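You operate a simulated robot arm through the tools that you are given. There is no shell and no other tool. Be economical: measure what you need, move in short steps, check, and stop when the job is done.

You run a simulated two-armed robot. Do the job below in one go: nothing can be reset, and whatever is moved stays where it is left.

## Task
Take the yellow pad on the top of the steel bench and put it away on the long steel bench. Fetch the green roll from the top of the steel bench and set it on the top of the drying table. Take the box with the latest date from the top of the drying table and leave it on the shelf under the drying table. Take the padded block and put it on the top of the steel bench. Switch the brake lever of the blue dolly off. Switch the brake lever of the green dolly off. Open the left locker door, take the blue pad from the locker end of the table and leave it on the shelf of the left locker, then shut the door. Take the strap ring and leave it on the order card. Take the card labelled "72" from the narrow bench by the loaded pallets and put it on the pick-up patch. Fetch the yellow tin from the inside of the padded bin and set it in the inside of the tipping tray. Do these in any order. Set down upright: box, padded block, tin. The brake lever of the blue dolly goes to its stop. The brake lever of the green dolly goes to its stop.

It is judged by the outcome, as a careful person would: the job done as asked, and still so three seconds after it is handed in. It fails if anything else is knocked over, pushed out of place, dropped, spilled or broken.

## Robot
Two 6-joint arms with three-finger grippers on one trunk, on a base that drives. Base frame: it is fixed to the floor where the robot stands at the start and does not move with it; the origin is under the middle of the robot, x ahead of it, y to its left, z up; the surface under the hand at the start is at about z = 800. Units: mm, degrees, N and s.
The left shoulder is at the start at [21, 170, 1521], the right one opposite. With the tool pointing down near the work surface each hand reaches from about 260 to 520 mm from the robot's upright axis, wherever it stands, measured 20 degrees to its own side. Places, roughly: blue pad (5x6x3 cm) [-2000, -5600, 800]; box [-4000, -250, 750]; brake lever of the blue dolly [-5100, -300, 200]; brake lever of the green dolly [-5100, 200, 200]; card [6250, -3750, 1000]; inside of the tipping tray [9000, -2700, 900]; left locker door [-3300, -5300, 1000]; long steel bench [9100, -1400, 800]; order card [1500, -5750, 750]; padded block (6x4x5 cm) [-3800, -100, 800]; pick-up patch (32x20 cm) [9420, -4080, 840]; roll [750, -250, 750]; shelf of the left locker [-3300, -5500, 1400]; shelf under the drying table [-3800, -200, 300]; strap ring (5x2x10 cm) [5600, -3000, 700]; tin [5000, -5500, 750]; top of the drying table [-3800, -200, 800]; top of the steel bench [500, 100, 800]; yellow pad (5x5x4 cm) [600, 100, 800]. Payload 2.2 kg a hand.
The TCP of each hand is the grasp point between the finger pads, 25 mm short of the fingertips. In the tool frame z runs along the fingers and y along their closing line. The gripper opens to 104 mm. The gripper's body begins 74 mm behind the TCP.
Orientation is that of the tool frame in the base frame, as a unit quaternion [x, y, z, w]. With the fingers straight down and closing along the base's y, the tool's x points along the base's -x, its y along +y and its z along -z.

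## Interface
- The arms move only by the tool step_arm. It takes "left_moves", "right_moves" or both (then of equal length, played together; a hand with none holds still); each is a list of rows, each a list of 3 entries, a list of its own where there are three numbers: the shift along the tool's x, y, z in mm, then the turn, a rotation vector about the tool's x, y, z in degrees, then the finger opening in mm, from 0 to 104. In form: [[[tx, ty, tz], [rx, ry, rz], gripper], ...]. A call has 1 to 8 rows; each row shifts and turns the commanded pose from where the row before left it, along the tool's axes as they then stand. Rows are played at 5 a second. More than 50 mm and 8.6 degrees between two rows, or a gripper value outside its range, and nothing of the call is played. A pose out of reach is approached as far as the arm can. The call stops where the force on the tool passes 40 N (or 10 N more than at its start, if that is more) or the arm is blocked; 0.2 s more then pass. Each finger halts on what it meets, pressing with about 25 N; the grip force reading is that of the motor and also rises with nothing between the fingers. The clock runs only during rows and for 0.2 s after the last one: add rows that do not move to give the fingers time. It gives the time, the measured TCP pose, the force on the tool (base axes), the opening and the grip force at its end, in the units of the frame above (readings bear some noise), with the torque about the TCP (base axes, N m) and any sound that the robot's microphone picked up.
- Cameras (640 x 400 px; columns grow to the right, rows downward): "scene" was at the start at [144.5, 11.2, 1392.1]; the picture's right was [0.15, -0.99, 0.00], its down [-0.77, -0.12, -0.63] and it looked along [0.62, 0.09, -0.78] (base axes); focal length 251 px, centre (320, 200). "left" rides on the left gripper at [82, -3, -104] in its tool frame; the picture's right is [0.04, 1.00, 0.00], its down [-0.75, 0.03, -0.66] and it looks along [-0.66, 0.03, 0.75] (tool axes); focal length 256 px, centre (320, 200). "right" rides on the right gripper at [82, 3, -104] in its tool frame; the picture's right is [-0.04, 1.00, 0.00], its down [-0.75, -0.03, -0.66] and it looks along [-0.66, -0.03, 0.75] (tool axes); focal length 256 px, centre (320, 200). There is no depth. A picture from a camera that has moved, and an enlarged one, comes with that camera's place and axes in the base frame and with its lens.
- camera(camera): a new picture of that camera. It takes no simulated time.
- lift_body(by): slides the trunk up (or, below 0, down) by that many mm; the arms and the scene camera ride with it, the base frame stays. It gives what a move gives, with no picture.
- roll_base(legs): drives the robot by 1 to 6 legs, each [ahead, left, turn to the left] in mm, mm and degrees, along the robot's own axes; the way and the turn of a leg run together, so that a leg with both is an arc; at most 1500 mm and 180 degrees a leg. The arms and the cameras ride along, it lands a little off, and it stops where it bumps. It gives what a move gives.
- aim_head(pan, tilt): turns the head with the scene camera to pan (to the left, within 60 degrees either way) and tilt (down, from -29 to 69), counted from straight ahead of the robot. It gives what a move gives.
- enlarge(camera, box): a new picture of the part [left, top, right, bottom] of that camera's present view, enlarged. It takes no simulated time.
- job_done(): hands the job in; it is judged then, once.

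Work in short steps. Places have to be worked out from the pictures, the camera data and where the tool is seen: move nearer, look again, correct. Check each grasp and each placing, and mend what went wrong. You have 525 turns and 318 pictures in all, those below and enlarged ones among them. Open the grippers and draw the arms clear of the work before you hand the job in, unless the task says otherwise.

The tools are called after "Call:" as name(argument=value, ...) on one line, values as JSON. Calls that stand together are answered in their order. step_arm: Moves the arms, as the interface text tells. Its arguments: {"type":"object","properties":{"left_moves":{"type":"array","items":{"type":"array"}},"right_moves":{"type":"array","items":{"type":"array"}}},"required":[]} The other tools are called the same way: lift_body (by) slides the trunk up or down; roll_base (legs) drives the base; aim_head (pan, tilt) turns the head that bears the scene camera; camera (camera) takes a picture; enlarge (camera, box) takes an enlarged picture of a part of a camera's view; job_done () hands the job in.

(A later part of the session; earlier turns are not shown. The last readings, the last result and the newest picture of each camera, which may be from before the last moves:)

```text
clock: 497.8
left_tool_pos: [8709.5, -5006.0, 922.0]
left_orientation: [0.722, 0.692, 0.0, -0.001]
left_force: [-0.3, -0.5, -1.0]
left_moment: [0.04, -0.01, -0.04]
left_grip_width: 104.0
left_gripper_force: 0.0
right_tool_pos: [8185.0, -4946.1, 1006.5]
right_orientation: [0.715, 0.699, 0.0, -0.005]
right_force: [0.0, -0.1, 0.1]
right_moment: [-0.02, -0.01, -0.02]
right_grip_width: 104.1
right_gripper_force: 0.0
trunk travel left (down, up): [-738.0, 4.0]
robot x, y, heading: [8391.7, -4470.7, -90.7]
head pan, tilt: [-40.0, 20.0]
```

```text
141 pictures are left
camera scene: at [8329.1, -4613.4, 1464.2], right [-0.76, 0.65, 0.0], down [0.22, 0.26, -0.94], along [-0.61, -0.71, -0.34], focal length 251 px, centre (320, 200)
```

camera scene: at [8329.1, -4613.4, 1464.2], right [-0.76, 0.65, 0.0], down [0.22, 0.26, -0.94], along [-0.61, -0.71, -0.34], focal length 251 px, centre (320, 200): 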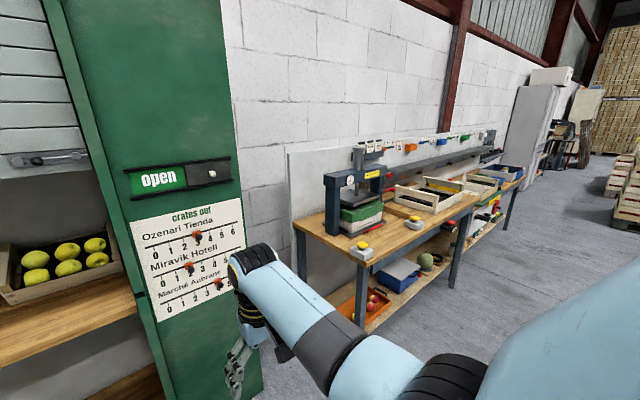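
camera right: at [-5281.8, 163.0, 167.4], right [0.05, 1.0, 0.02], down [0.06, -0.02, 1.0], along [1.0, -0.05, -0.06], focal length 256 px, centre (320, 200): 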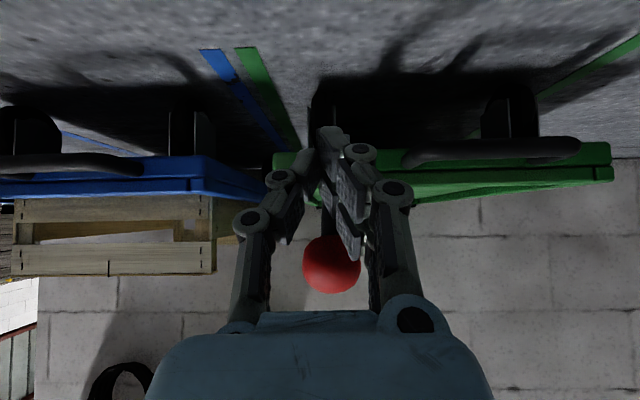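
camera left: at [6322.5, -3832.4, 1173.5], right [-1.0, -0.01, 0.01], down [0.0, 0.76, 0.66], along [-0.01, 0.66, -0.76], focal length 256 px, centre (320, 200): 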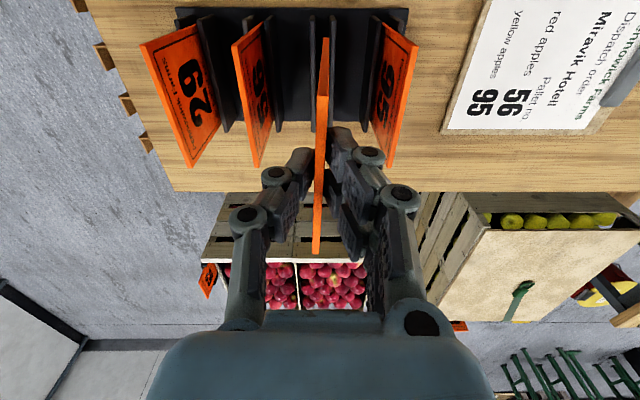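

The wall benches run west. I slide along the aisle to x≈5000.

Call:
roll_base(legs=[[0, -1500, 0.7], [0, -1500, 0], [0, -350, 0]])

Call:
aim_head(pan=0, tilt=30)

Call:
camera(camera="scene")

```text
clock: 514.1
left_tool_pos: [5393.7, -5025.4, 921.7]
left_orientation: [0.71, 0.704, 0.001, -0.001]
left_force: [-0.5, 0.3, 0.5]
left_moment: [0.0, -0.01, 0.05]
left_grip_width: 104.0
left_gripper_force: 0.0
right_tool_pos: [4865.6, -4980.9, 1007.8]
right_orientation: [0.703, 0.711, -0.001, -0.005]
right_force: [-0.1, -0.9, -0.2]
right_moment: [0.0, 0.0, -0.01]
right_grip_width: 103.9
right_gripper_force: 0.0
trunk travel left (down, up): [-738.0, 4.0]
robot x, y, heading: [5059.5, -4503.8, -88.6]
head pan, tilt: [-40.0, 20.0]
```

```text
clock: 515.2
left_tool_pos: [5394.3, -5024.6, 922.0]
left_orientation: [0.71, 0.704, 0.001, -0.001]
left_force: [-0.6, -0.1, -0.7]
left_moment: [-0.01, 0.02, 0.02]
left_grip_width: 104.0
left_gripper_force: 0.0
right_tool_pos: [4866.0, -4983.0, 1006.9]
right_orientation: [0.704, 0.71, 0.0, -0.005]
right_force: [-0.3, 0.4, 0.5]
right_moment: [-0.01, -0.01, 0.02]
right_grip_width: 103.9
right_gripper_force: 0.1
trunk travel left (down, up): [-738.0, 4.0]
robot x, y, heading: [5057.5, -4502.5, -88.8]
head pan, tilt: [0.0, 30.0]
```

```text
140 pictures are left
camera scene: at [5060.0, -4662.5, 1448.2], right [-1.0, -0.02, 0.0], down [-0.01, 0.5, -0.87], along [0.02, -0.87, -0.5], focal length 251 px, centre (320, 200)
```

scene: 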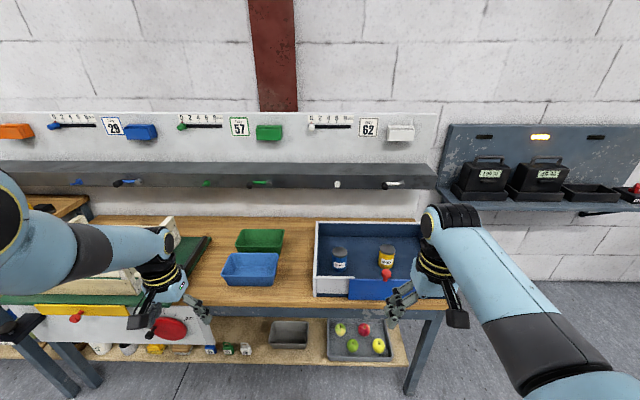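

The padded bin holds a blue and a yellow tin; the yellow one is near [4826,-5387]. I drive closer with the right hand above it and look.

Call:
roll_base(legs=[[330, -35, -1.3]])

Call:
camera(camera="right")

Call:
camera(camera="scene")

```text
clock: 517.3
left_tool_pos: [5354.9, -5360.9, 921.7]
left_orientation: [0.716, 0.698, 0.001, -0.001]
left_force: [-0.1, 0.4, -0.2]
left_moment: [0.01, 0.02, 0.01]
left_grip_width: 104.3
left_gripper_force: 0.0
right_tool_pos: [4829.3, -5308.0, 1005.5]
right_orientation: [0.709, 0.705, 0.0, -0.006]
right_force: [-0.7, -0.5, 0.4]
right_moment: [0.03, 0.0, -0.02]
right_grip_width: 104.0
right_gripper_force: 0.0
trunk travel left (down, up): [-738.0, 4.0]
robot x, y, heading: [5025.6, -4830.0, -89.8]
head pan, tilt: [0.0, 30.0]
```

```text
139 pictures are left
camera right: at [4833.7, -5227.1, 1110.1], right [1.0, -0.05, -0.01], down [-0.03, -0.76, 0.65], along [-0.04, -0.65, -0.76], focal length 256 px, centre (320, 200)
```

right: 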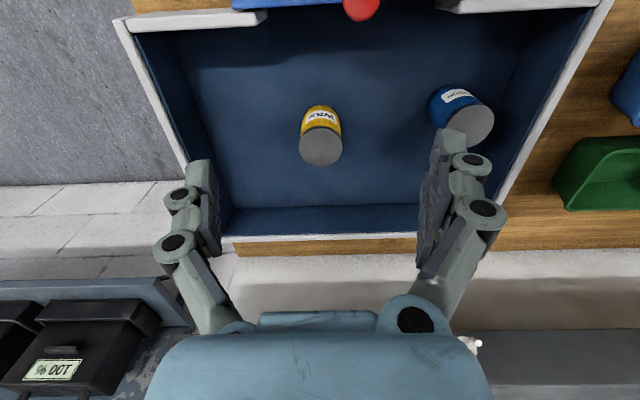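

```text
138 pictures are left
camera scene: at [5027.5, -4992.1, 1448.1], right [-1.0, -0.01, 0.0], down [0.0, 0.5, -0.87], along [0.01, -0.87, -0.5], focal length 251 px, centre (320, 200)
```

scene: 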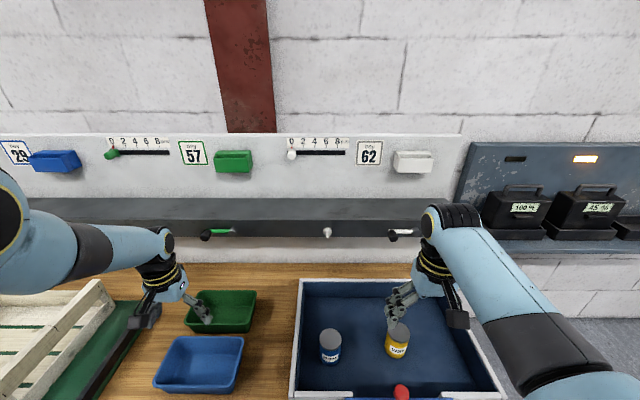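

The yellow tin's top is at about [4820,-5420,780] and the overhead shelf is safely behind (y≈−5580). I raise and retract the left hand, then move the right hand over the tin.

Call:
step_arm(left_moves=[[[25, 0, -30], [0, 0, 0], 104], [[25, 0, -35], [0, 0, 0], 104], [[25, 0, -40], [0, 0, 0], 104], [[25, 0, -40], [0, 0, 0], 104], [[20, 0, -30], [0, 0, 0], 104]])

Call:
roll_base(legs=[[100, -9, 0]])

Call:
lift_body(by=-130)

Call:
camera(camera="right")

Call:
camera(camera="scene")

```text
clock: 518.5
left_tool_pos: [5387.8, -5399.5, 988.9]
left_orientation: [0.716, 0.698, 0.001, -0.002]
left_force: [0.4, 0.5, -0.6]
left_moment: [-0.01, 0.0, 0.0]
left_grip_width: 104.0
left_gripper_force: 0.0
left hand out of reach, approached as far as the arm can: row 1, 2, 3, 4, 5
right_tool_pos: [4827.6, -5308.3, 1006.9]
right_orientation: [0.71, 0.705, 0.0, -0.005]
right_force: [-0.1, 0.4, -0.2]
right_moment: [-0.01, -0.01, 0.01]
right_grip_width: 103.9
right_gripper_force: 0.0
trunk travel left (down, up): [-738.0, 4.0]
robot x, y, heading: [5026.3, -4830.1, -89.7]
head pan, tilt: [0.0, 30.0]
```

```text
clock: 519.7
left_tool_pos: [5378.1, -5499.7, 987.5]
left_orientation: [0.717, 0.697, 0.001, -0.001]
left_force: [-0.6, -0.6, -0.1]
left_moment: [0.02, 0.0, -0.01]
left_grip_width: 104.2
left_gripper_force: 0.1
right_tool_pos: [4819.3, -5409.1, 1005.8]
right_orientation: [0.71, 0.704, 0.0, -0.006]
right_force: [-0.5, -0.2, -0.7]
right_moment: [0.02, 0.0, -0.01]
right_grip_width: 104.1
right_gripper_force: 0.0
trunk travel left (down, up): [-738.0, 4.0]
robot x, y, heading: [5020.5, -4931.5, -89.9]
head pan, tilt: [0.0, 30.0]
```

```text
clock: 521.3
left_tool_pos: [5379.3, -5500.5, 858.5]
left_orientation: [0.716, 0.698, 0.001, -0.001]
left_force: [0.2, -0.9, 1.0]
left_moment: [0.01, 0.0, -0.01]
left_grip_width: 104.0
left_gripper_force: 0.0
right_tool_pos: [4820.1, -5407.5, 878.0]
right_orientation: [0.71, 0.704, 0.0, -0.005]
right_force: [-0.6, -0.6, -0.3]
right_moment: [-0.03, 0.02, -0.02]
right_grip_width: 104.1
right_gripper_force: 0.1
trunk travel left (down, up): [-608.0, 134.0]
robot x, y, heading: [5016.6, -4930.7, -89.6]
head pan, tilt: [0.0, 30.0]
```

```text
137 pictures are left
camera right: at [4824.7, -5327.3, 980.5], right [1.0, -0.05, -0.01], down [-0.03, -0.76, 0.65], along [-0.04, -0.65, -0.76], focal length 256 px, centre (320, 200)
```

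right: 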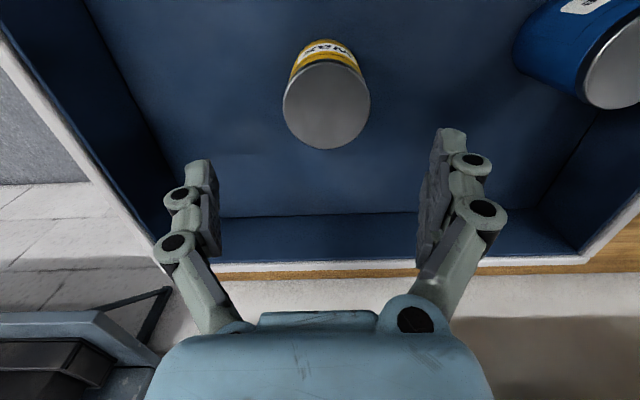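

```text
136 pictures are left
camera scene: at [5018.8, -5092.7, 1318.0], right [-1.0, 0.0, 0.0], down [0.0, 0.5, -0.87], along [0.0, -0.87, -0.5], focal length 251 px, centre (320, 200)
```

scene: 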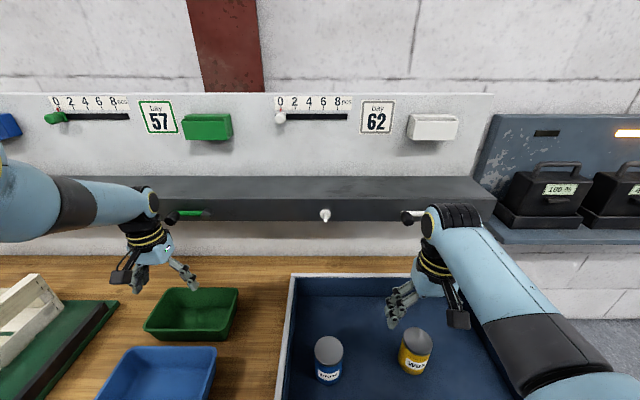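

The lid is at about [4824,-5397,~800], 60 mm across. I adjust and lower only the right arm around it.

Call:
step_arm(right_moves=[[[10, 4, 0], [0, 0, 0], 104], [[0, 0, 30], [0, 0, 0], 104], [[0, 0, 25], [0, 0, 0], 104], [[0, 0, 0], [0, 0, 0], 104]])

Call:
camera(camera="right")

```text
clock: 522.3
left_tool_pos: [5379.6, -5502.5, 858.1]
left_orientation: [0.716, 0.698, 0.001, -0.002]
left_force: [0.5, 1.1, 0.7]
left_moment: [-0.02, 0.01, 0.01]
left_grip_width: 104.1
left_gripper_force: 0.0
right_tool_pos: [4822.2, -5399.0, 822.0]
right_orientation: [0.71, 0.705, 0.001, -0.005]
right_force: [-0.4, 0.5, -0.9]
right_moment: [0.04, 0.0, -0.03]
right_grip_width: 104.0
right_gripper_force: 0.1
trunk travel left (down, up): [-608.0, 134.0]
robot x, y, heading: [5017.2, -4930.8, -89.4]
head pan, tilt: [0.0, 30.0]
```

```text
135 pictures are left
camera right: at [4828.2, -5317.4, 925.7], right [1.0, -0.05, -0.01], down [-0.03, -0.76, 0.65], along [-0.04, -0.65, -0.76], focal length 256 px, centre (320, 200)
```

right: 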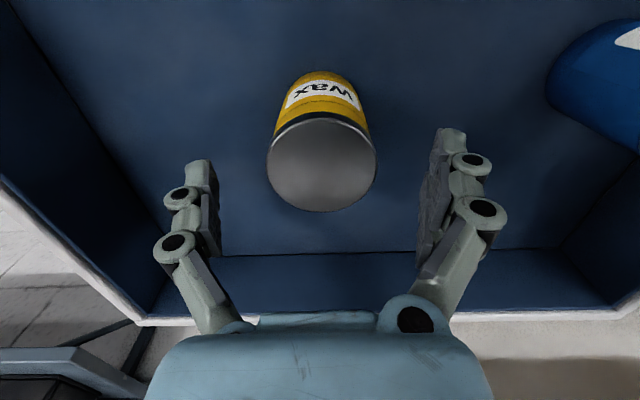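

Well aligned. I go down 42 more and grip.

Call:
step_arm(right_moves=[[[4, 0, 22], [0, 0, 0], 104], [[0, 0, 22], [0, 0, 0], 104], [[0, 0, 0], [0, 0, 0], 75], [[0, 0, 0], [0, 0, 0], 45], [[0, 0, 0], [0, 0, 0], 40], [[0, 0, 0], [0, 0, 0], 40]])

Call:
camera(camera="right")

```text
clock: 523.7
left_tool_pos: [5379.4, -5501.4, 856.9]
left_orientation: [0.716, 0.698, 0.001, -0.002]
left_force: [0.3, -0.1, 0.5]
left_moment: [-0.01, -0.02, 0.0]
left_grip_width: 103.9
left_gripper_force: 0.1
right_tool_pos: [4823.4, -5394.7, 776.6]
right_orientation: [0.71, 0.704, 0.001, -0.005]
right_force: [3.4, 0.2, 0.8]
right_moment: [-0.05, -0.17, 0.01]
right_grip_width: 54.2
right_gripper_force: 24.8
trunk travel left (down, up): [-608.0, 134.0]
robot x, y, heading: [5020.4, -4932.6, -89.8]
head pan, tilt: [0.0, 30.0]
```

```text
134 pictures are left
camera right: at [4828.0, -5313.2, 880.9], right [1.0, -0.05, -0.01], down [-0.03, -0.76, 0.65], along [-0.04, -0.65, -0.76], focal length 256 px, centre (320, 200)
```

right: 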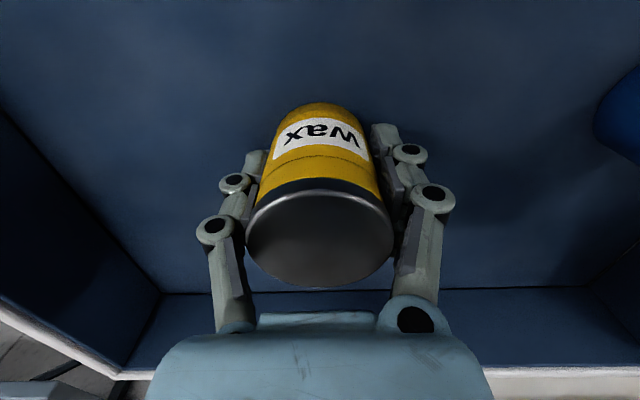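

Gripped at 54 mm. I lift with trunk and arm, then back out.

Call:
lift_body(by=130)

Call:
step_arm(right_moves=[[[0, 0, -40], [0, 0, 0], 40], [[0, 0, -40], [0, 0, 0], 40], [[0, 0, 0], [0, 0, 0], 40]])

Call:
roll_base(legs=[[-430, 0, 0]])

Call:
camera(camera="scene")

```text
clock: 525.2
left_tool_pos: [5379.4, -5502.1, 986.7]
left_orientation: [0.717, 0.697, 0.001, -0.001]
left_force: [0.1, -0.2, -0.1]
left_moment: [-0.03, 0.01, -0.03]
left_grip_width: 104.0
left_gripper_force: 0.0
right_tool_pos: [4823.0, -5393.3, 907.5]
right_orientation: [0.71, 0.704, 0.0, -0.005]
right_force: [-0.2, 0.1, -0.9]
right_moment: [0.02, 0.0, 0.0]
right_grip_width: 54.0
right_gripper_force: 25.4
trunk travel left (down, up): [-738.0, 4.0]
robot x, y, heading: [5024.7, -4931.0, -89.7]
head pan, tilt: [0.0, 30.0]
```

```text
clock: 526.0
left_tool_pos: [5378.5, -5501.4, 987.5]
left_orientation: [0.716, 0.698, 0.002, -0.001]
left_force: [0.5, -0.7, 0.0]
left_moment: [-0.01, 0.01, -0.03]
left_grip_width: 104.0
left_gripper_force: 0.1
right_tool_pos: [4822.4, -5394.8, 987.9]
right_orientation: [0.71, 0.705, 0.0, -0.005]
right_force: [-0.6, -0.7, -2.6]
right_moment: [-0.01, 0.03, 0.02]
right_grip_width: 54.1
right_gripper_force: 25.1
trunk travel left (down, up): [-738.0, 4.0]
robot x, y, heading: [5015.2, -4931.3, -89.8]
head pan, tilt: [0.0, 30.0]
```

```text
clock: 528.6
left_tool_pos: [5377.2, -5078.5, 987.1]
left_orientation: [0.716, 0.698, 0.001, -0.002]
left_force: [-0.2, -0.5, -0.5]
left_moment: [0.0, -0.01, 0.03]
left_grip_width: 103.8
left_gripper_force: 0.1
right_tool_pos: [4822.3, -4971.5, 987.4]
right_orientation: [0.709, 0.705, 0.0, -0.005]
right_force: [-0.1, 0.5, -1.5]
right_moment: [-0.01, 0.04, 0.0]
right_grip_width: 54.1
right_gripper_force: 25.1
trunk travel left (down, up): [-738.0, 4.0]
robot x, y, heading: [5016.0, -4508.2, -89.9]
head pan, tilt: [0.0, 30.0]
```

```text
133 pictures are left
camera scene: at [5016.7, -4668.5, 1448.2], right [-1.0, -0.01, 0.0], down [0.0, 0.5, -0.87], along [0.01, -0.87, -0.5], focal length 251 px, centre (320, 200)
```

scene: 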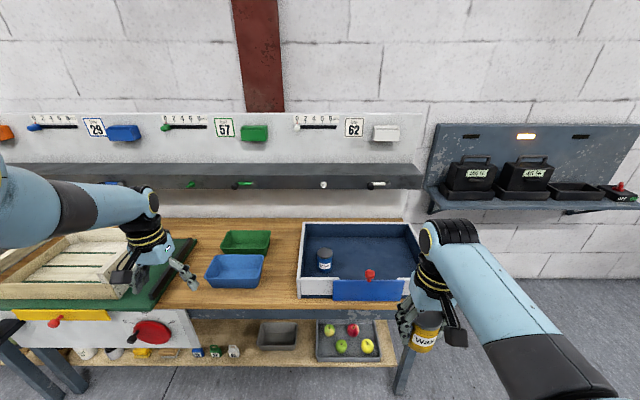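

Tin held upright. I go east again, to the tipping tray near [9000,-2700].

Call:
roll_base(legs=[[0, 1500, 0], [0, 1500, 0], [0, 0, 90], [0, 1500, 0], [0, 300, 0]])

Call:
aim_head(pan=0, tilt=25)

Call:
camera(camera="scene")

```text
clock: 555.6
left_tool_pos: [8481.7, -2288.9, 987.3]
left_orientation: [-0.004, 1.0, -0.001, -0.003]
left_force: [-0.4, -0.5, 0.9]
left_moment: [0.01, -0.02, -0.02]
left_grip_width: 103.9
left_gripper_force: 0.0
right_tool_pos: [8394.5, -2847.2, 988.1]
right_orientation: [-0.014, 1.0, -0.003, -0.003]
right_force: [-1.2, 0.6, -1.3]
right_moment: [-0.01, -0.01, 0.01]
right_grip_width: 53.8
right_gripper_force: 25.1
trunk travel left (down, up): [-738.0, 4.0]
robot x, y, heading: [7921.8, -2668.8, 2.5]
head pan, tilt: [0.0, 30.0]
```

```text
clock: 556.2
left_tool_pos: [8482.3, -2288.3, 987.7]
left_orientation: [-0.003, 1.0, -0.002, -0.003]
left_force: [0.0, -0.2, 0.3]
left_moment: [-0.01, 0.02, 0.0]
left_grip_width: 103.7
left_gripper_force: 0.2
right_tool_pos: [8395.3, -2847.7, 987.5]
right_orientation: [-0.013, 1.0, -0.003, -0.004]
right_force: [-0.1, 0.3, -2.3]
right_moment: [0.0, 0.03, 0.03]
right_grip_width: 53.8
right_gripper_force: 25.2
trunk travel left (down, up): [-738.0, 4.0]
robot x, y, heading: [7924.8, -2667.8, 2.0]
head pan, tilt: [0.0, 25.0]
```

```text
132 pictures are left
camera scene: at [8086.0, -2661.1, 1456.1], right [0.04, -1.0, 0.0], down [-0.42, -0.02, -0.91], along [0.91, 0.04, -0.42], focal length 251 px, centre (320, 200)
```

scene: 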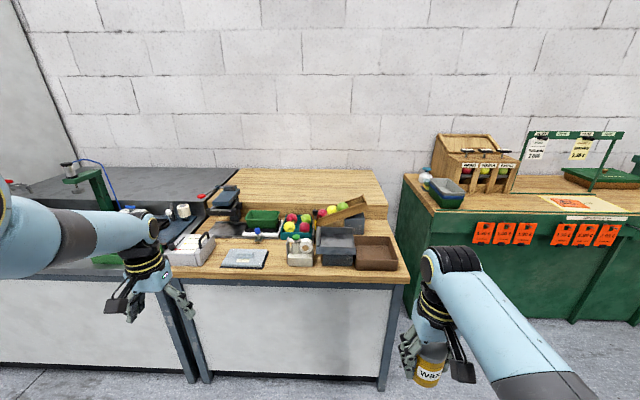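

Call:
roll_base(legs=[[380, 0, -2.2]])

Call:
aim_head(pan=0, tilt=35)

Call:
camera(camera="scene")

Call:
enlarge(camera="scene", box=[220, 200, 440, 330])

```text
clock: 558.6
left_tool_pos: [8875.9, -2307.2, 987.7]
left_orientation: [0.019, 1.0, -0.001, -0.002]
left_force: [1.1, -0.4, 0.3]
left_moment: [-0.01, -0.03, 0.02]
left_grip_width: 104.1
left_gripper_force: 0.0
right_tool_pos: [8763.6, -2862.4, 986.4]
right_orientation: [0.008, 1.0, -0.003, -0.004]
right_force: [-0.4, 0.9, -1.0]
right_moment: [-0.01, 0.04, -0.04]
right_grip_width: 54.0
right_gripper_force: 25.0
trunk travel left (down, up): [-738.0, 4.0]
robot x, y, heading: [8300.6, -2661.3, -0.2]
head pan, tilt: [0.0, 25.0]
```

```text
clock: 559.3
left_tool_pos: [8875.2, -2307.5, 987.7]
left_orientation: [0.018, 1.0, -0.001, -0.002]
left_force: [-0.2, -0.6, 1.0]
left_moment: [0.0, 0.01, -0.02]
left_grip_width: 103.8
left_gripper_force: 0.0
right_tool_pos: [8762.3, -2861.7, 986.7]
right_orientation: [0.009, 1.0, -0.003, -0.003]
right_force: [0.2, 0.3, -1.0]
right_moment: [-0.02, 0.01, 0.0]
right_grip_width: 53.8
right_gripper_force: 24.4
trunk travel left (down, up): [-738.0, 4.0]
robot x, y, heading: [8304.0, -2660.3, -0.7]
head pan, tilt: [0.0, 35.0]
```

```text
131 pictures are left
camera scene: at [8459.7, -2662.3, 1440.4], right [-0.01, -1.0, 0.0], down [-0.57, 0.0, -0.82], along [0.82, 0.0, -0.57], focal length 251 px, centre (320, 200)
```

scene: 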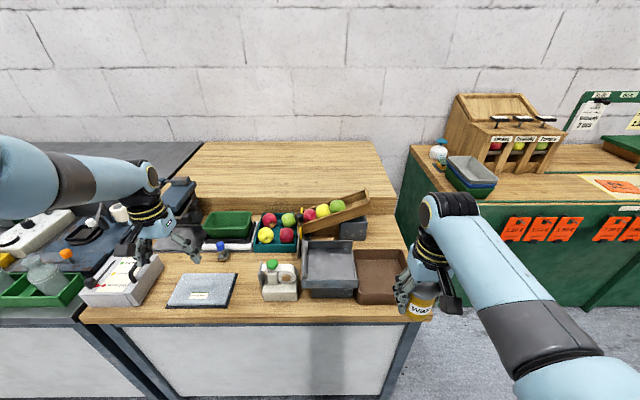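

```text
2.91 times, centred on (330, 265) of scene
camera zoom: at [8459.7, -2662.3, 1440.4], right [-0.01, -1.0, 0.0], down [-0.57, 0.0, -0.82], along [0.82, 0.0, -0.57], focal length 731 px, centre (291, 11)
```

zoom: 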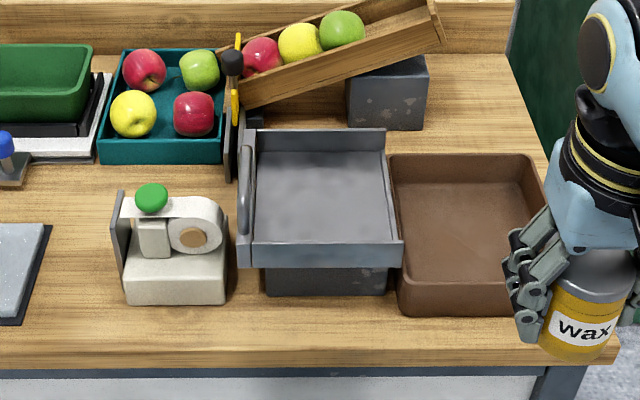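

The grey tray on its pedestal, floor ≈868 and centre ≈[8950,-2697], is the tipping tray. I retract the left arm first.

Call:
step_arm(left_moves=[[[35, -25, 0], [0, 0, 0], 104], [[35, -25, 0], [0, 0, 0], 104], [[35, -25, 0], [0, 0, 0], 104], [[35, -25, 0], [0, 0, 0], 104], [[0, 0, 0], [0, 0, 0], 104]])

Call:
roll_base(legs=[[140, 165, 0.5]])

Call:
camera(camera="right")

Call:
camera(camera="scene")

```text
clock: 560.5
left_tool_pos: [8834.3, -2390.7, 915.5]
left_orientation: [0.018, 1.0, -0.001, -0.004]
left_force: [-0.5, 1.1, 0.5]
left_moment: [0.0, -0.01, -0.01]
left_grip_width: 104.0
left_gripper_force: 0.0
left hand out of reach, approached as far as the arm can: row 1, 2, 3, 4
right_tool_pos: [8763.2, -2861.9, 987.8]
right_orientation: [0.009, 1.0, -0.004, -0.004]
right_force: [0.6, 0.2, -1.9]
right_moment: [-0.02, 0.01, -0.01]
right_grip_width: 54.0
right_gripper_force: 25.0
trunk travel left (down, up): [-738.0, 4.0]
robot x, y, heading: [8301.8, -2658.8, -0.1]
head pan, tilt: [0.0, 35.0]
```

```text
clock: 562.2
left_tool_pos: [8971.3, -2221.7, 916.0]
left_orientation: [0.015, 1.0, -0.001, -0.003]
left_force: [0.7, 0.7, 1.2]
left_moment: [0.0, -0.02, 0.0]
left_grip_width: 104.0
left_gripper_force: 0.1
right_tool_pos: [8904.8, -2693.4, 987.2]
right_orientation: [0.005, 1.0, -0.003, -0.004]
right_force: [-0.3, -0.6, -1.3]
right_moment: [-0.01, 0.01, -0.01]
right_grip_width: 53.6
right_gripper_force: 25.5
trunk travel left (down, up): [-738.0, 4.0]
robot x, y, heading: [8440.6, -2501.9, 0.3]
head pan, tilt: [0.0, 35.0]
```

```text
129 pictures are left
camera right: at [8824.8, -2688.3, 1090.9], right [0.05, 1.0, -0.01], down [0.76, -0.03, 0.65], along [0.65, -0.04, -0.76], focal length 256 px, centre (320, 200)
```

right: 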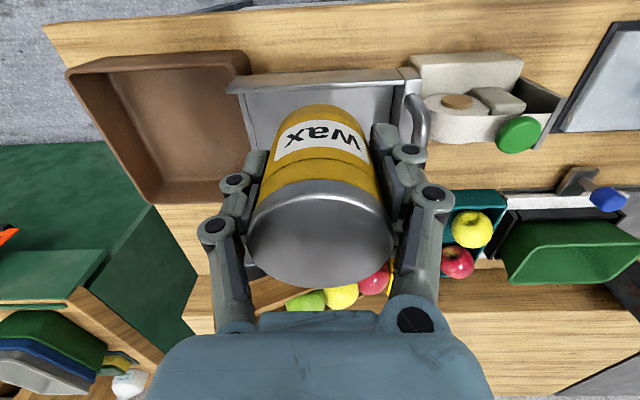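

```text
128 pictures are left
camera scene: at [8599.5, -2496.4, 1440.3], right [0.0, -1.0, 0.0], down [-0.57, 0.0, -0.82], along [0.82, 0.0, -0.57], focal length 251 px, centre (320, 200)
```

scene: 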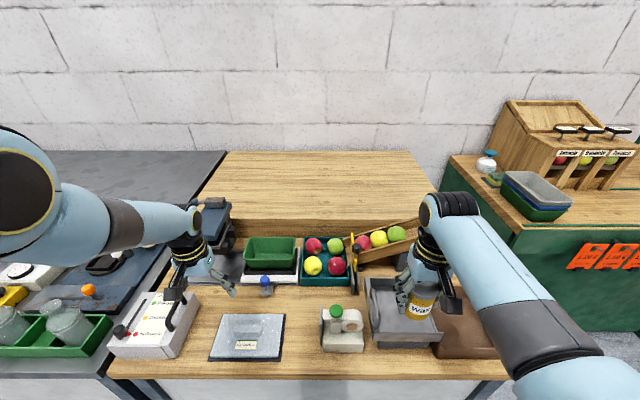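

I move to the tray's centre (+35 mm) and lower to near the floor.

Call:
step_arm(right_moves=[[[-18, -4, 0], [0, 0, 0], 40], [[-17, -3, 0], [0, 0, 0], 40], [[0, 0, 25], [0, 0, 0], 40], [[0, 0, 25], [0, 0, 0], 40], [[0, 0, 10], [0, 0, 0], 40], [[0, 0, 0], [0, 0, 0], 40]])

Call:
enlarge(camera="scene", box=[330, 240, 490, 370])

Call:
camera(camera="right")

```text
clock: 563.6
left_tool_pos: [8969.8, -2220.5, 915.5]
left_orientation: [0.015, 1.0, -0.001, -0.003]
left_force: [-0.4, -1.0, -0.1]
left_moment: [0.0, -0.02, 0.02]
left_grip_width: 104.0
left_gripper_force: 0.0
right_tool_pos: [8938.4, -2700.9, 926.3]
right_orientation: [0.005, 1.0, -0.004, -0.004]
right_force: [-0.5, 0.4, -1.1]
right_moment: [0.02, 0.02, -0.01]
right_grip_width: 53.9
right_gripper_force: 25.7
trunk travel left (down, up): [-738.0, 4.0]
robot x, y, heading: [8442.3, -2496.2, 0.0]
head pan, tilt: [0.0, 35.0]
```

```text
3.08 times, centred on (410, 305) of scene
camera zoom: at [8599.0, -2497.0, 1440.4], right [0.0, -1.0, 0.0], down [-0.57, 0.0, -0.82], along [0.82, 0.0, -0.57], focal length 774 px, centre (43, -123)
```

zoom: 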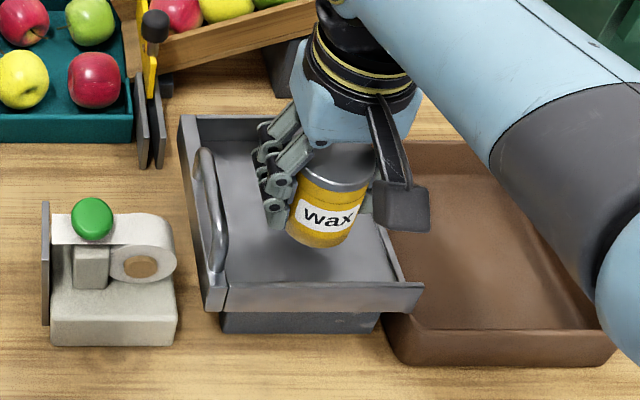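

```text
126 pictures are left
camera right: at [8859.1, -2695.8, 1030.1], right [0.05, 1.0, -0.01], down [0.76, -0.03, 0.65], along [0.65, -0.04, -0.76], focal length 256 px, centre (320, 200)
```

right: 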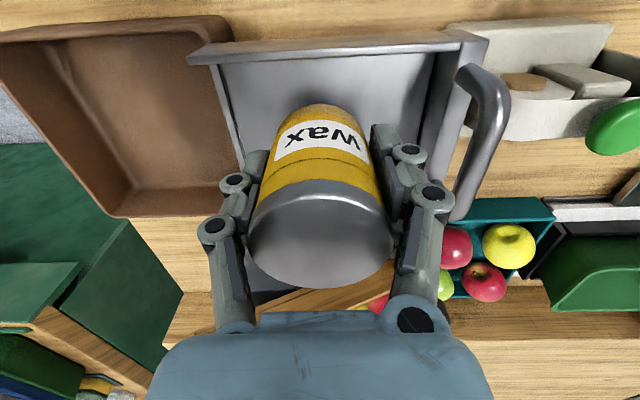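

Centred in the tray. I lower until contact.

Call:
step_arm(right_moves=[[[0, 3, 6], [0, 0, 0], 40], [[0, 0, 4], [0, 0, 0], 40], [[0, 0, 3], [0, 0, 0], 40], [[0, 0, 3], [0, 0, 0], 40], [[0, 0, 3], [0, 0, 0], 40], [[0, 0, 3], [0, 0, 0], 40], [[0, 0, 3], [0, 0, 0], 40], [[0, 0, 3], [0, 0, 0], 40]])

Call:
enlarge(camera="scene", box=[330, 240, 490, 370])

```text
clock: 565.4
left_tool_pos: [8971.1, -2221.6, 914.9]
left_orientation: [0.014, 1.0, -0.001, -0.003]
left_force: [0.1, 0.4, -0.1]
left_moment: [0.06, -0.01, 0.0]
left_grip_width: 104.3
left_gripper_force: 0.1
right_tool_pos: [8939.6, -2697.5, 899.7]
right_orientation: [0.004, 1.0, -0.005, -0.004]
right_force: [-0.7, 0.1, -1.0]
right_moment: [-0.02, -0.02, -0.02]
right_grip_width: 54.0
right_gripper_force: 25.3
trunk travel left (down, up): [-738.0, 4.0]
robot x, y, heading: [8439.0, -2494.5, 0.6]
head pan, tilt: [0.0, 35.0]
```

```text
3.08 times, centred on (410, 305) of scene
camera zoom: at [8599.2, -2496.9, 1440.4], right [0.0, -1.0, 0.0], down [-0.57, 0.0, -0.82], along [0.82, 0.0, -0.57], focal length 774 px, centre (43, -123)
```

zoom: 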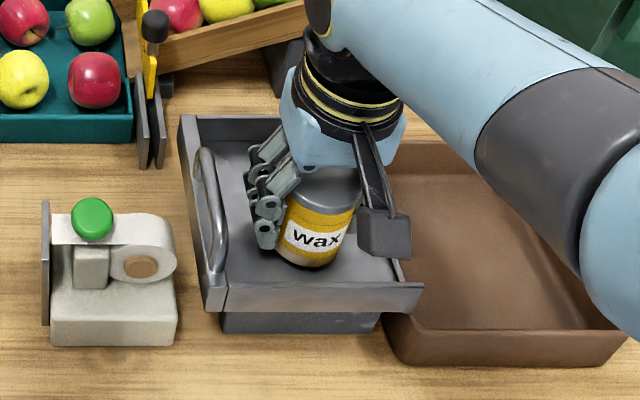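

Still above the floor, and the tin is a bit toward the front. I shift 26 mm back and continue down.

Call:
step_arm(right_moves=[[[-13, 0, 0], [0, 0, 0], 40], [[-13, 0, 0], [0, 0, 0], 40], [[0, 0, 3], [0, 0, 0], 40], [[0, 0, 3], [0, 0, 0], 40], [[0, 0, 3], [0, 0, 0], 40], [[0, 0, 3], [0, 0, 0], 40], [[0, 0, 3], [0, 0, 0], 40], [[0, 0, 3], [0, 0, 0], 40]])

```text
clock: 567.2
left_tool_pos: [8969.5, -2222.0, 915.7]
left_orientation: [0.014, 1.0, -0.001, -0.003]
left_force: [1.1, 0.8, 0.4]
left_moment: [0.0, 0.05, 0.0]
left_grip_width: 104.0
left_gripper_force: 0.0
right_tool_pos: [8952.5, -2700.5, 891.6]
right_orientation: [0.005, 1.0, -0.004, -0.003]
right_force: [1.5, 0.1, 4.7]
right_moment: [0.18, -0.09, -0.04]
right_grip_width: 54.1
right_gripper_force: 24.9
right hand out of reach, approached as far as the arm can: row 2, 4, 6, 8
trunk travel left (down, up): [-738.0, 4.0]
robot x, y, heading: [8443.8, -2496.1, 0.2]
head pan, tilt: [0.0, 35.0]
```

Contact. I release gently and rise.

Call:
step_arm(right_moves=[[[0, 0, 0], [0, 0, 0], 56], [[0, 0, 0], [0, 0, 0], 65], [[0, 0, 0], [0, 0, 0], 85], [[0, 0, 0], [0, 0, 0], 104], [[10, 0, -30], [0, 0, 0], 104], [[10, 0, -40], [0, 0, 0], 104], [[0, 0, -40], [0, 0, 0], 104]])

Call:
enlarge(camera="scene", box=[330, 240, 490, 370])

```text
clock: 568.8
left_tool_pos: [8969.7, -2222.0, 915.3]
left_orientation: [0.014, 1.0, -0.001, -0.003]
left_force: [0.5, 0.1, 0.6]
left_moment: [-0.05, -0.02, -0.01]
left_grip_width: 104.3
left_gripper_force: 0.1
right_tool_pos: [8931.8, -2700.8, 1002.8]
right_orientation: [0.004, 1.0, -0.003, -0.004]
right_force: [-0.6, -1.1, 0.9]
right_moment: [0.04, 0.01, 0.0]
right_grip_width: 104.1
right_gripper_force: 0.0
trunk travel left (down, up): [-738.0, 4.0]
robot x, y, heading: [8439.5, -2498.8, 0.2]
head pan, tilt: [0.0, 35.0]
```

```text
3.08 times, centred on (410, 305) of scene
camera zoom: at [8598.9, -2496.8, 1440.4], right [0.0, -1.0, 0.0], down [-0.57, 0.0, -0.82], along [0.82, 0.0, -0.57], focal length 774 px, centre (43, -123)
```

zoom: 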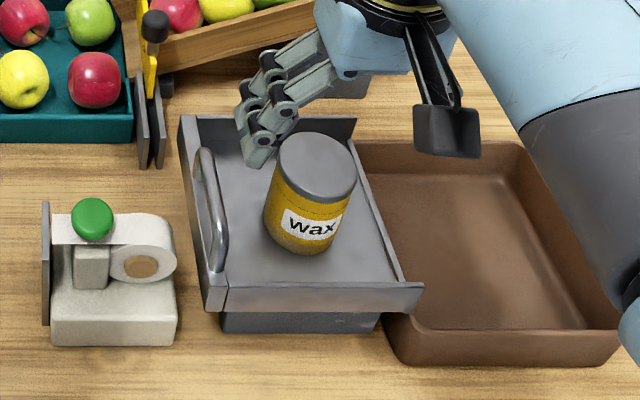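

The tin stands upright in the tipping tray. Now to the strap ring: I back off and travel west to x≈5600, facing the pallet from the north.

Call:
roll_base(legs=[[-500, 0, 0], [0, 1050, 0], [-1500, 0, 0], [-840, 0, 0], [0, 0, -90]])

Call:
aim_head(pan=0, tilt=30)

Call:
camera(camera="scene")

```text
clock: 591.6
left_tool_pos: [5892.6, -1943.9, 915.1]
left_orientation: [0.723, 0.691, 0.002, -0.003]
left_force: [-0.7, 0.3, -0.3]
left_moment: [0.05, 0.01, 0.0]
left_grip_width: 103.7
left_gripper_force: 0.0
right_tool_pos: [5414.4, -1896.5, 1001.4]
right_orientation: [0.716, 0.698, 0.0, -0.006]
right_force: [0.2, -0.8, 0.1]
right_moment: [-0.03, 0.04, -0.01]
right_grip_width: 104.3
right_gripper_force: 0.1
trunk travel left (down, up): [-738.0, 4.0]
robot x, y, heading: [5624.5, -1406.8, -90.9]
head pan, tilt: [0.0, 35.0]
```

```text
clock: 592.3
left_tool_pos: [5893.7, -1943.4, 915.9]
left_orientation: [0.723, 0.691, 0.001, -0.003]
left_force: [0.3, 0.2, 0.1]
left_moment: [-0.02, -0.01, -0.01]
left_grip_width: 103.9
left_gripper_force: 0.1
right_tool_pos: [5414.3, -1896.5, 1002.9]
right_orientation: [0.717, 0.697, 0.0, -0.005]
right_force: [0.4, 0.1, 0.3]
right_moment: [-0.01, -0.01, 0.01]
right_grip_width: 104.1
right_gripper_force: 0.0
trunk travel left (down, up): [-738.0, 4.0]
robot x, y, heading: [5626.8, -1405.1, -91.0]
head pan, tilt: [0.0, 30.0]
```

```text
123 pictures are left
camera scene: at [5623.5, -1570.0, 1448.2], right [-1.0, 0.01, 0.0], down [0.01, 0.5, -0.87], along [-0.01, -0.87, -0.5], focal length 251 px, centre (320, 200)
```

scene: 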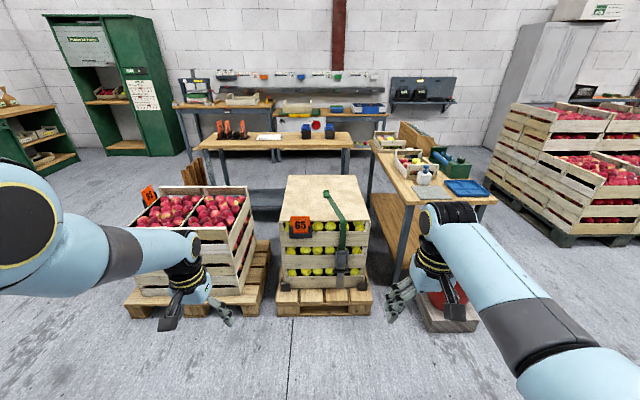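

Call:
roll_base(legs=[[400, 0, 1]])

Call:
aim_head(pan=0, tilt=35)

Call:
enlarge(camera="scene", box=[250, 130, 410, 300])

```text
clock: 594.8
left_tool_pos: [5898.1, -2333.7, 914.9]
left_orientation: [0.719, 0.695, 0.003, -0.003]
left_force: [-0.7, 0.5, -0.3]
left_moment: [0.0, 0.0, 0.0]
left_grip_width: 104.1
left_gripper_force: 0.2
right_tool_pos: [5419.9, -2295.0, 1002.5]
right_orientation: [0.711, 0.703, -0.001, -0.006]
right_force: [-0.8, -0.1, 0.6]
right_moment: [-0.01, -0.02, 0.0]
right_grip_width: 103.9
right_gripper_force: 0.1
trunk travel left (down, up): [-738.0, 4.0]
robot x, y, heading: [5624.6, -1808.1, -90.1]
head pan, tilt: [0.0, 30.0]
```

```text
clock: 595.4
left_tool_pos: [5898.5, -2334.9, 915.4]
left_orientation: [0.718, 0.696, 0.002, -0.004]
left_force: [0.0, -0.1, -0.1]
left_moment: [0.02, -0.04, -0.03]
left_grip_width: 104.0
left_gripper_force: 0.1
right_tool_pos: [5420.0, -2295.1, 1001.9]
right_orientation: [0.711, 0.703, 0.0, -0.005]
right_force: [-0.5, -0.4, -0.5]
right_moment: [0.01, 0.01, 0.03]
right_grip_width: 103.9
right_gripper_force: 0.0
trunk travel left (down, up): [-738.0, 4.0]
robot x, y, heading: [5624.6, -1803.4, -89.8]
head pan, tilt: [0.0, 35.0]
```

```text
2.35 times, centred on (330, 215) of scene
camera zoom: at [5623.1, -1963.6, 1440.4], right [-1.0, 0.0, 0.0], down [0.0, 0.57, -0.82], along [0.0, -0.82, -0.57], focal length 592 px, centre (296, 165)
```

zoom: 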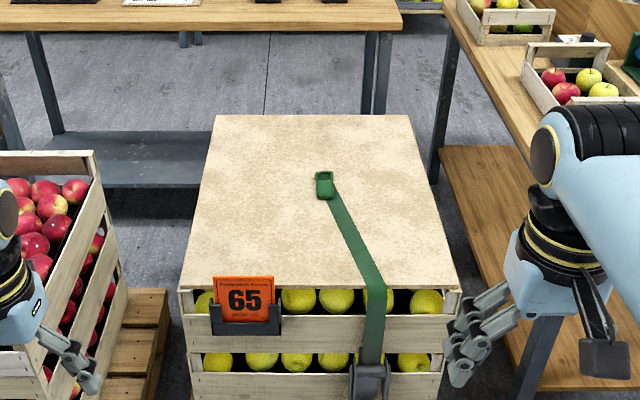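

Call:
enlarge(camera="scene", box=[315, 190, 365, 285])

```text
4.21 times, centred on (340, 238) of scene
camera zoom: at [5623.1, -1963.6, 1440.4], right [-1.0, 0.0, 0.0], down [0.0, 0.57, -0.82], along [0.0, -0.82, -0.57], focal length 1058 px, centre (236, 42)
```

zoom: 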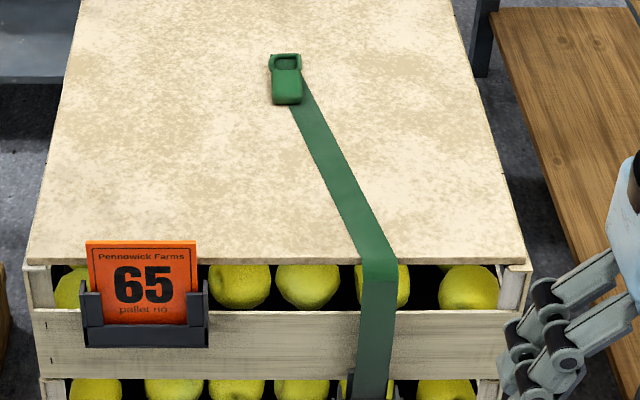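

The strap ring lies on the lid at about [5566,-2927]. Before going in, I fold the left arm back to its high compact pose.

Call:
step_arm(left_moves=[[[0, -30, 0], [0, 0, 0], 104], [[0, -30, 0], [0, 0, 0], 104], [[20, 0, -30], [0, 0, 0], 104], [[20, 0, -35], [0, 0, 0], 104], [[15, 0, -40], [0, 0, 0], 104], [[0, 0, -40], [0, 0, 0], 104], [[0, 0, -30], [0, 0, 0], 104]])

Call:
roll_base(legs=[[520, 140, 0]])

Call:
camera(camera="right")

Call:
camera(camera="scene")

```text
clock: 597.0
left_tool_pos: [5832.5, -2396.4, 1006.9]
left_orientation: [0.718, 0.696, 0.003, -0.004]
left_force: [-0.5, -0.7, -1.0]
left_moment: [-0.01, -0.02, -0.01]
left_grip_width: 103.9
left_gripper_force: 0.0
left hand out of reach, approached as far as the arm can: row 3, 4, 5, 6, 7
right_tool_pos: [5418.7, -2294.8, 1002.0]
right_orientation: [0.711, 0.703, 0.0, -0.005]
right_force: [0.2, -0.2, 0.0]
right_moment: [-0.02, -0.03, 0.0]
right_grip_width: 104.2
right_gripper_force: 0.0
trunk travel left (down, up): [-738.0, 4.0]
robot x, y, heading: [5624.5, -1804.3, -90.0]
head pan, tilt: [0.0, 35.0]
```

```text
clock: 600.0
left_tool_pos: [5967.9, -2908.9, 1005.6]
left_orientation: [0.719, 0.695, 0.004, -0.004]
left_force: [-1.0, -0.3, -0.2]
left_moment: [0.09, 0.01, 0.01]
left_grip_width: 104.1
left_gripper_force: 0.0
right_tool_pos: [5553.9, -2806.5, 1000.9]
right_orientation: [0.712, 0.703, 0.002, -0.006]
right_force: [0.0, 0.5, -0.7]
right_moment: [0.05, 0.01, 0.0]
right_grip_width: 103.7
right_gripper_force: 0.0
trunk travel left (down, up): [-738.0, 4.0]
robot x, y, heading: [5757.5, -2314.1, -89.8]
head pan, tilt: [0.0, 35.0]
stopped in leg 1: the robot was blocked; the commanded pose is now the measured one
```

```text
120 pictures are left
camera right: at [5561.0, -2726.0, 1104.9], right [1.0, -0.05, -0.01], down [-0.04, -0.76, 0.65], along [-0.04, -0.65, -0.76], focal length 256 px, centre (320, 200)
```

right: 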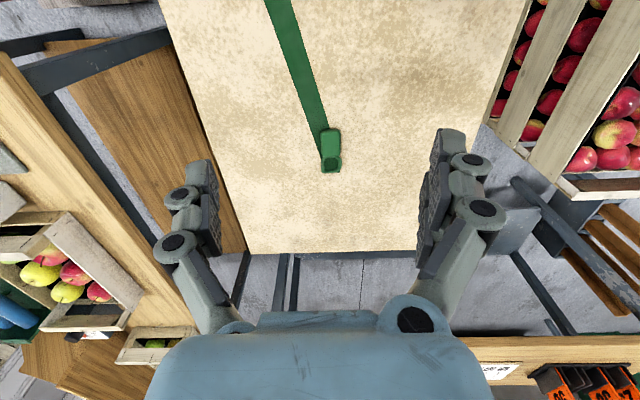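

```text
119 pictures are left
camera scene: at [5758.9, -2476.7, 1439.9], right [-1.0, 0.0, 0.0], down [0.0, 0.58, -0.82], along [0.0, -0.82, -0.58], focal length 251 px, centre (320, 200)
```

scene: 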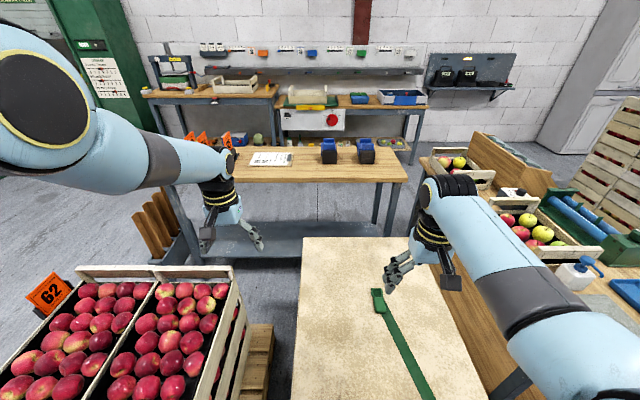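

The ring is at [5566,-2966,681], 652 mm ahead, while the base already touches the pallet. I'll use a 45° forward tilt, which earlier reached 650 mm. I back 15 mm, lower the trunk and tilt.

Call:
roll_base(legs=[[-12, 0, 0]])

Call:
lift_body(by=-130)

Call:
step_arm(right_moves=[[[0, 0, 0], [0, -8, 0], 104], [[0, 0, 0], [0, -8, 0], 104], [[0, 0, 0], [0, -8, 0], 104], [[0, 0, 0], [0, -8, 0], 80], [[0, 0, 0], [0, -8, 0], 80], [[0, 0, 0], [0, 0, 0], 80]])

Call:
camera(camera="scene")

```text
clock: 600.8
left_tool_pos: [5968.3, -2894.5, 1006.7]
left_orientation: [0.718, 0.696, 0.003, -0.004]
left_force: [0.2, 0.7, -0.2]
left_moment: [0.02, -0.01, 0.0]
left_grip_width: 103.7
left_gripper_force: 0.1
right_tool_pos: [5553.8, -2793.3, 1002.0]
right_orientation: [0.711, 0.703, 0.001, -0.005]
right_force: [-0.5, -0.2, -0.3]
right_moment: [0.02, -0.02, -0.02]
right_grip_width: 103.9
right_gripper_force: 0.0
trunk travel left (down, up): [-738.0, 4.0]
robot x, y, heading: [5760.2, -2301.9, -89.5]
head pan, tilt: [0.0, 35.0]
```

```text
clock: 602.4
left_tool_pos: [5968.6, -2895.4, 877.1]
left_orientation: [0.718, 0.696, 0.003, -0.004]
left_force: [0.6, 0.0, 0.0]
left_moment: [-0.01, 0.01, -0.02]
left_grip_width: 104.0
left_gripper_force: 0.1
right_tool_pos: [5554.7, -2792.7, 873.7]
right_orientation: [0.712, 0.703, 0.0, -0.005]
right_force: [0.4, 0.2, -0.2]
right_moment: [0.0, 0.01, -0.04]
right_grip_width: 104.2
right_gripper_force: 0.0
trunk travel left (down, up): [-608.0, 134.0]
robot x, y, heading: [5761.8, -2304.9, -89.9]
head pan, tilt: [0.0, 35.0]
```

```text
clock: 603.8
left_tool_pos: [5967.5, -2895.3, 876.1]
left_orientation: [0.719, 0.695, 0.003, -0.005]
left_force: [0.1, 0.1, 0.3]
left_moment: [0.02, -0.02, -0.02]
left_grip_width: 103.9
left_gripper_force: 0.0
right_tool_pos: [5554.0, -2791.6, 873.1]
right_orientation: [0.668, 0.662, -0.244, 0.236]
right_force: [0.1, -1.1, -0.1]
right_moment: [-0.03, 0.0, 0.02]
right_grip_width: 79.9
right_gripper_force: 0.0
trunk travel left (down, up): [-608.0, 134.0]
robot x, y, heading: [5761.5, -2299.5, -89.9]
head pan, tilt: [0.0, 35.0]
```

```text
118 pictures are left
camera scene: at [5758.3, -2462.2, 1310.0], right [-1.0, 0.0, 0.0], down [0.0, 0.57, -0.82], along [0.0, -0.82, -0.57], focal length 251 px, centre (320, 200)
```

scene: 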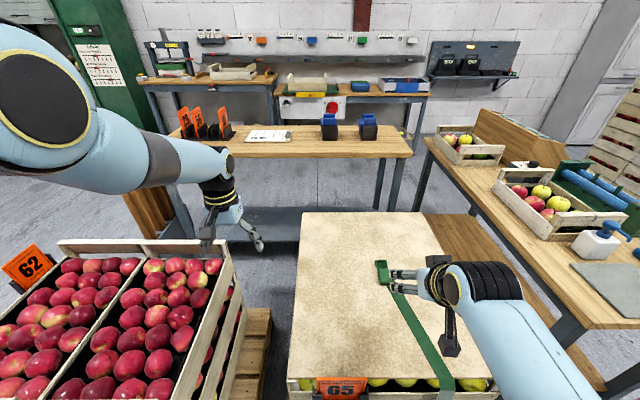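

At this tilt the ring is almost straight along the tool axis. I extend about 200 mm along it and check.

Call:
step_arm(right_moves=[[[-3, 2, 40], [0, 0, 0], 80], [[-3, 2, 40], [0, 0, 0], 80], [[-3, 2, 40], [0, 0, 0], 80], [[-3, 2, 40], [0, 0, 0], 80], [[-3, 2, 40], [0, 0, 0], 80], [[0, 0, 0], [0, 0, 0], 80]])

Call:
camera(camera="right")

Call:
camera(camera="scene")

```text
clock: 605.2
left_tool_pos: [5968.2, -2895.8, 876.2]
left_orientation: [0.717, 0.697, 0.003, -0.005]
left_force: [-0.3, -1.0, 0.0]
left_moment: [0.03, 0.01, 0.02]
left_grip_width: 104.0
left_gripper_force: 0.0
right_tool_pos: [5565.7, -2899.7, 761.5]
right_orientation: [0.668, 0.662, -0.243, 0.236]
right_force: [-0.2, 0.2, -0.2]
right_moment: [0.02, 0.01, 0.03]
right_grip_width: 79.7
right_gripper_force: 0.0
right hand out of reach, approached as far as the arm can: row 4, 5
trunk travel left (down, up): [-608.0, 134.0]
robot x, y, heading: [5760.3, -2302.2, -89.8]
head pan, tilt: [0.0, 35.0]
```

```text
117 pictures are left
camera right: at [5570.5, -2770.5, 787.3], right [1.0, -0.04, 0.02], down [-0.03, -0.16, 0.99], along [-0.04, -0.99, -0.16], focal length 256 px, centre (320, 200)
```

right: 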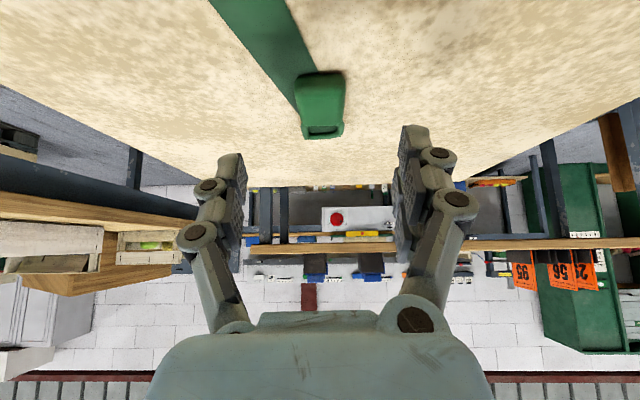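

```text
116 pictures are left
camera scene: at [5758.4, -2462.8, 1309.9], right [-1.0, 0.0, 0.0], down [0.0, 0.57, -0.82], along [0.0, -0.82, -0.57], focal length 251 px, centre (320, 200)
```

scene: 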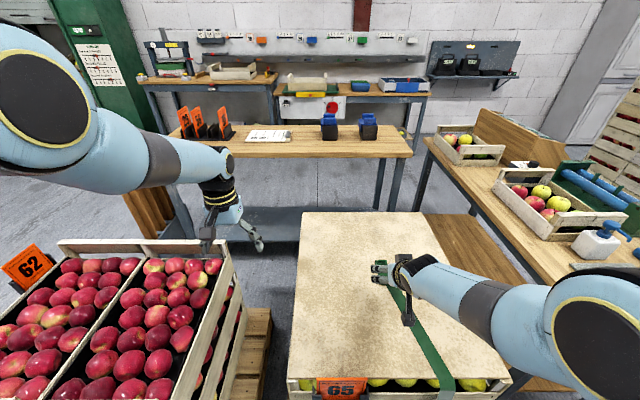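

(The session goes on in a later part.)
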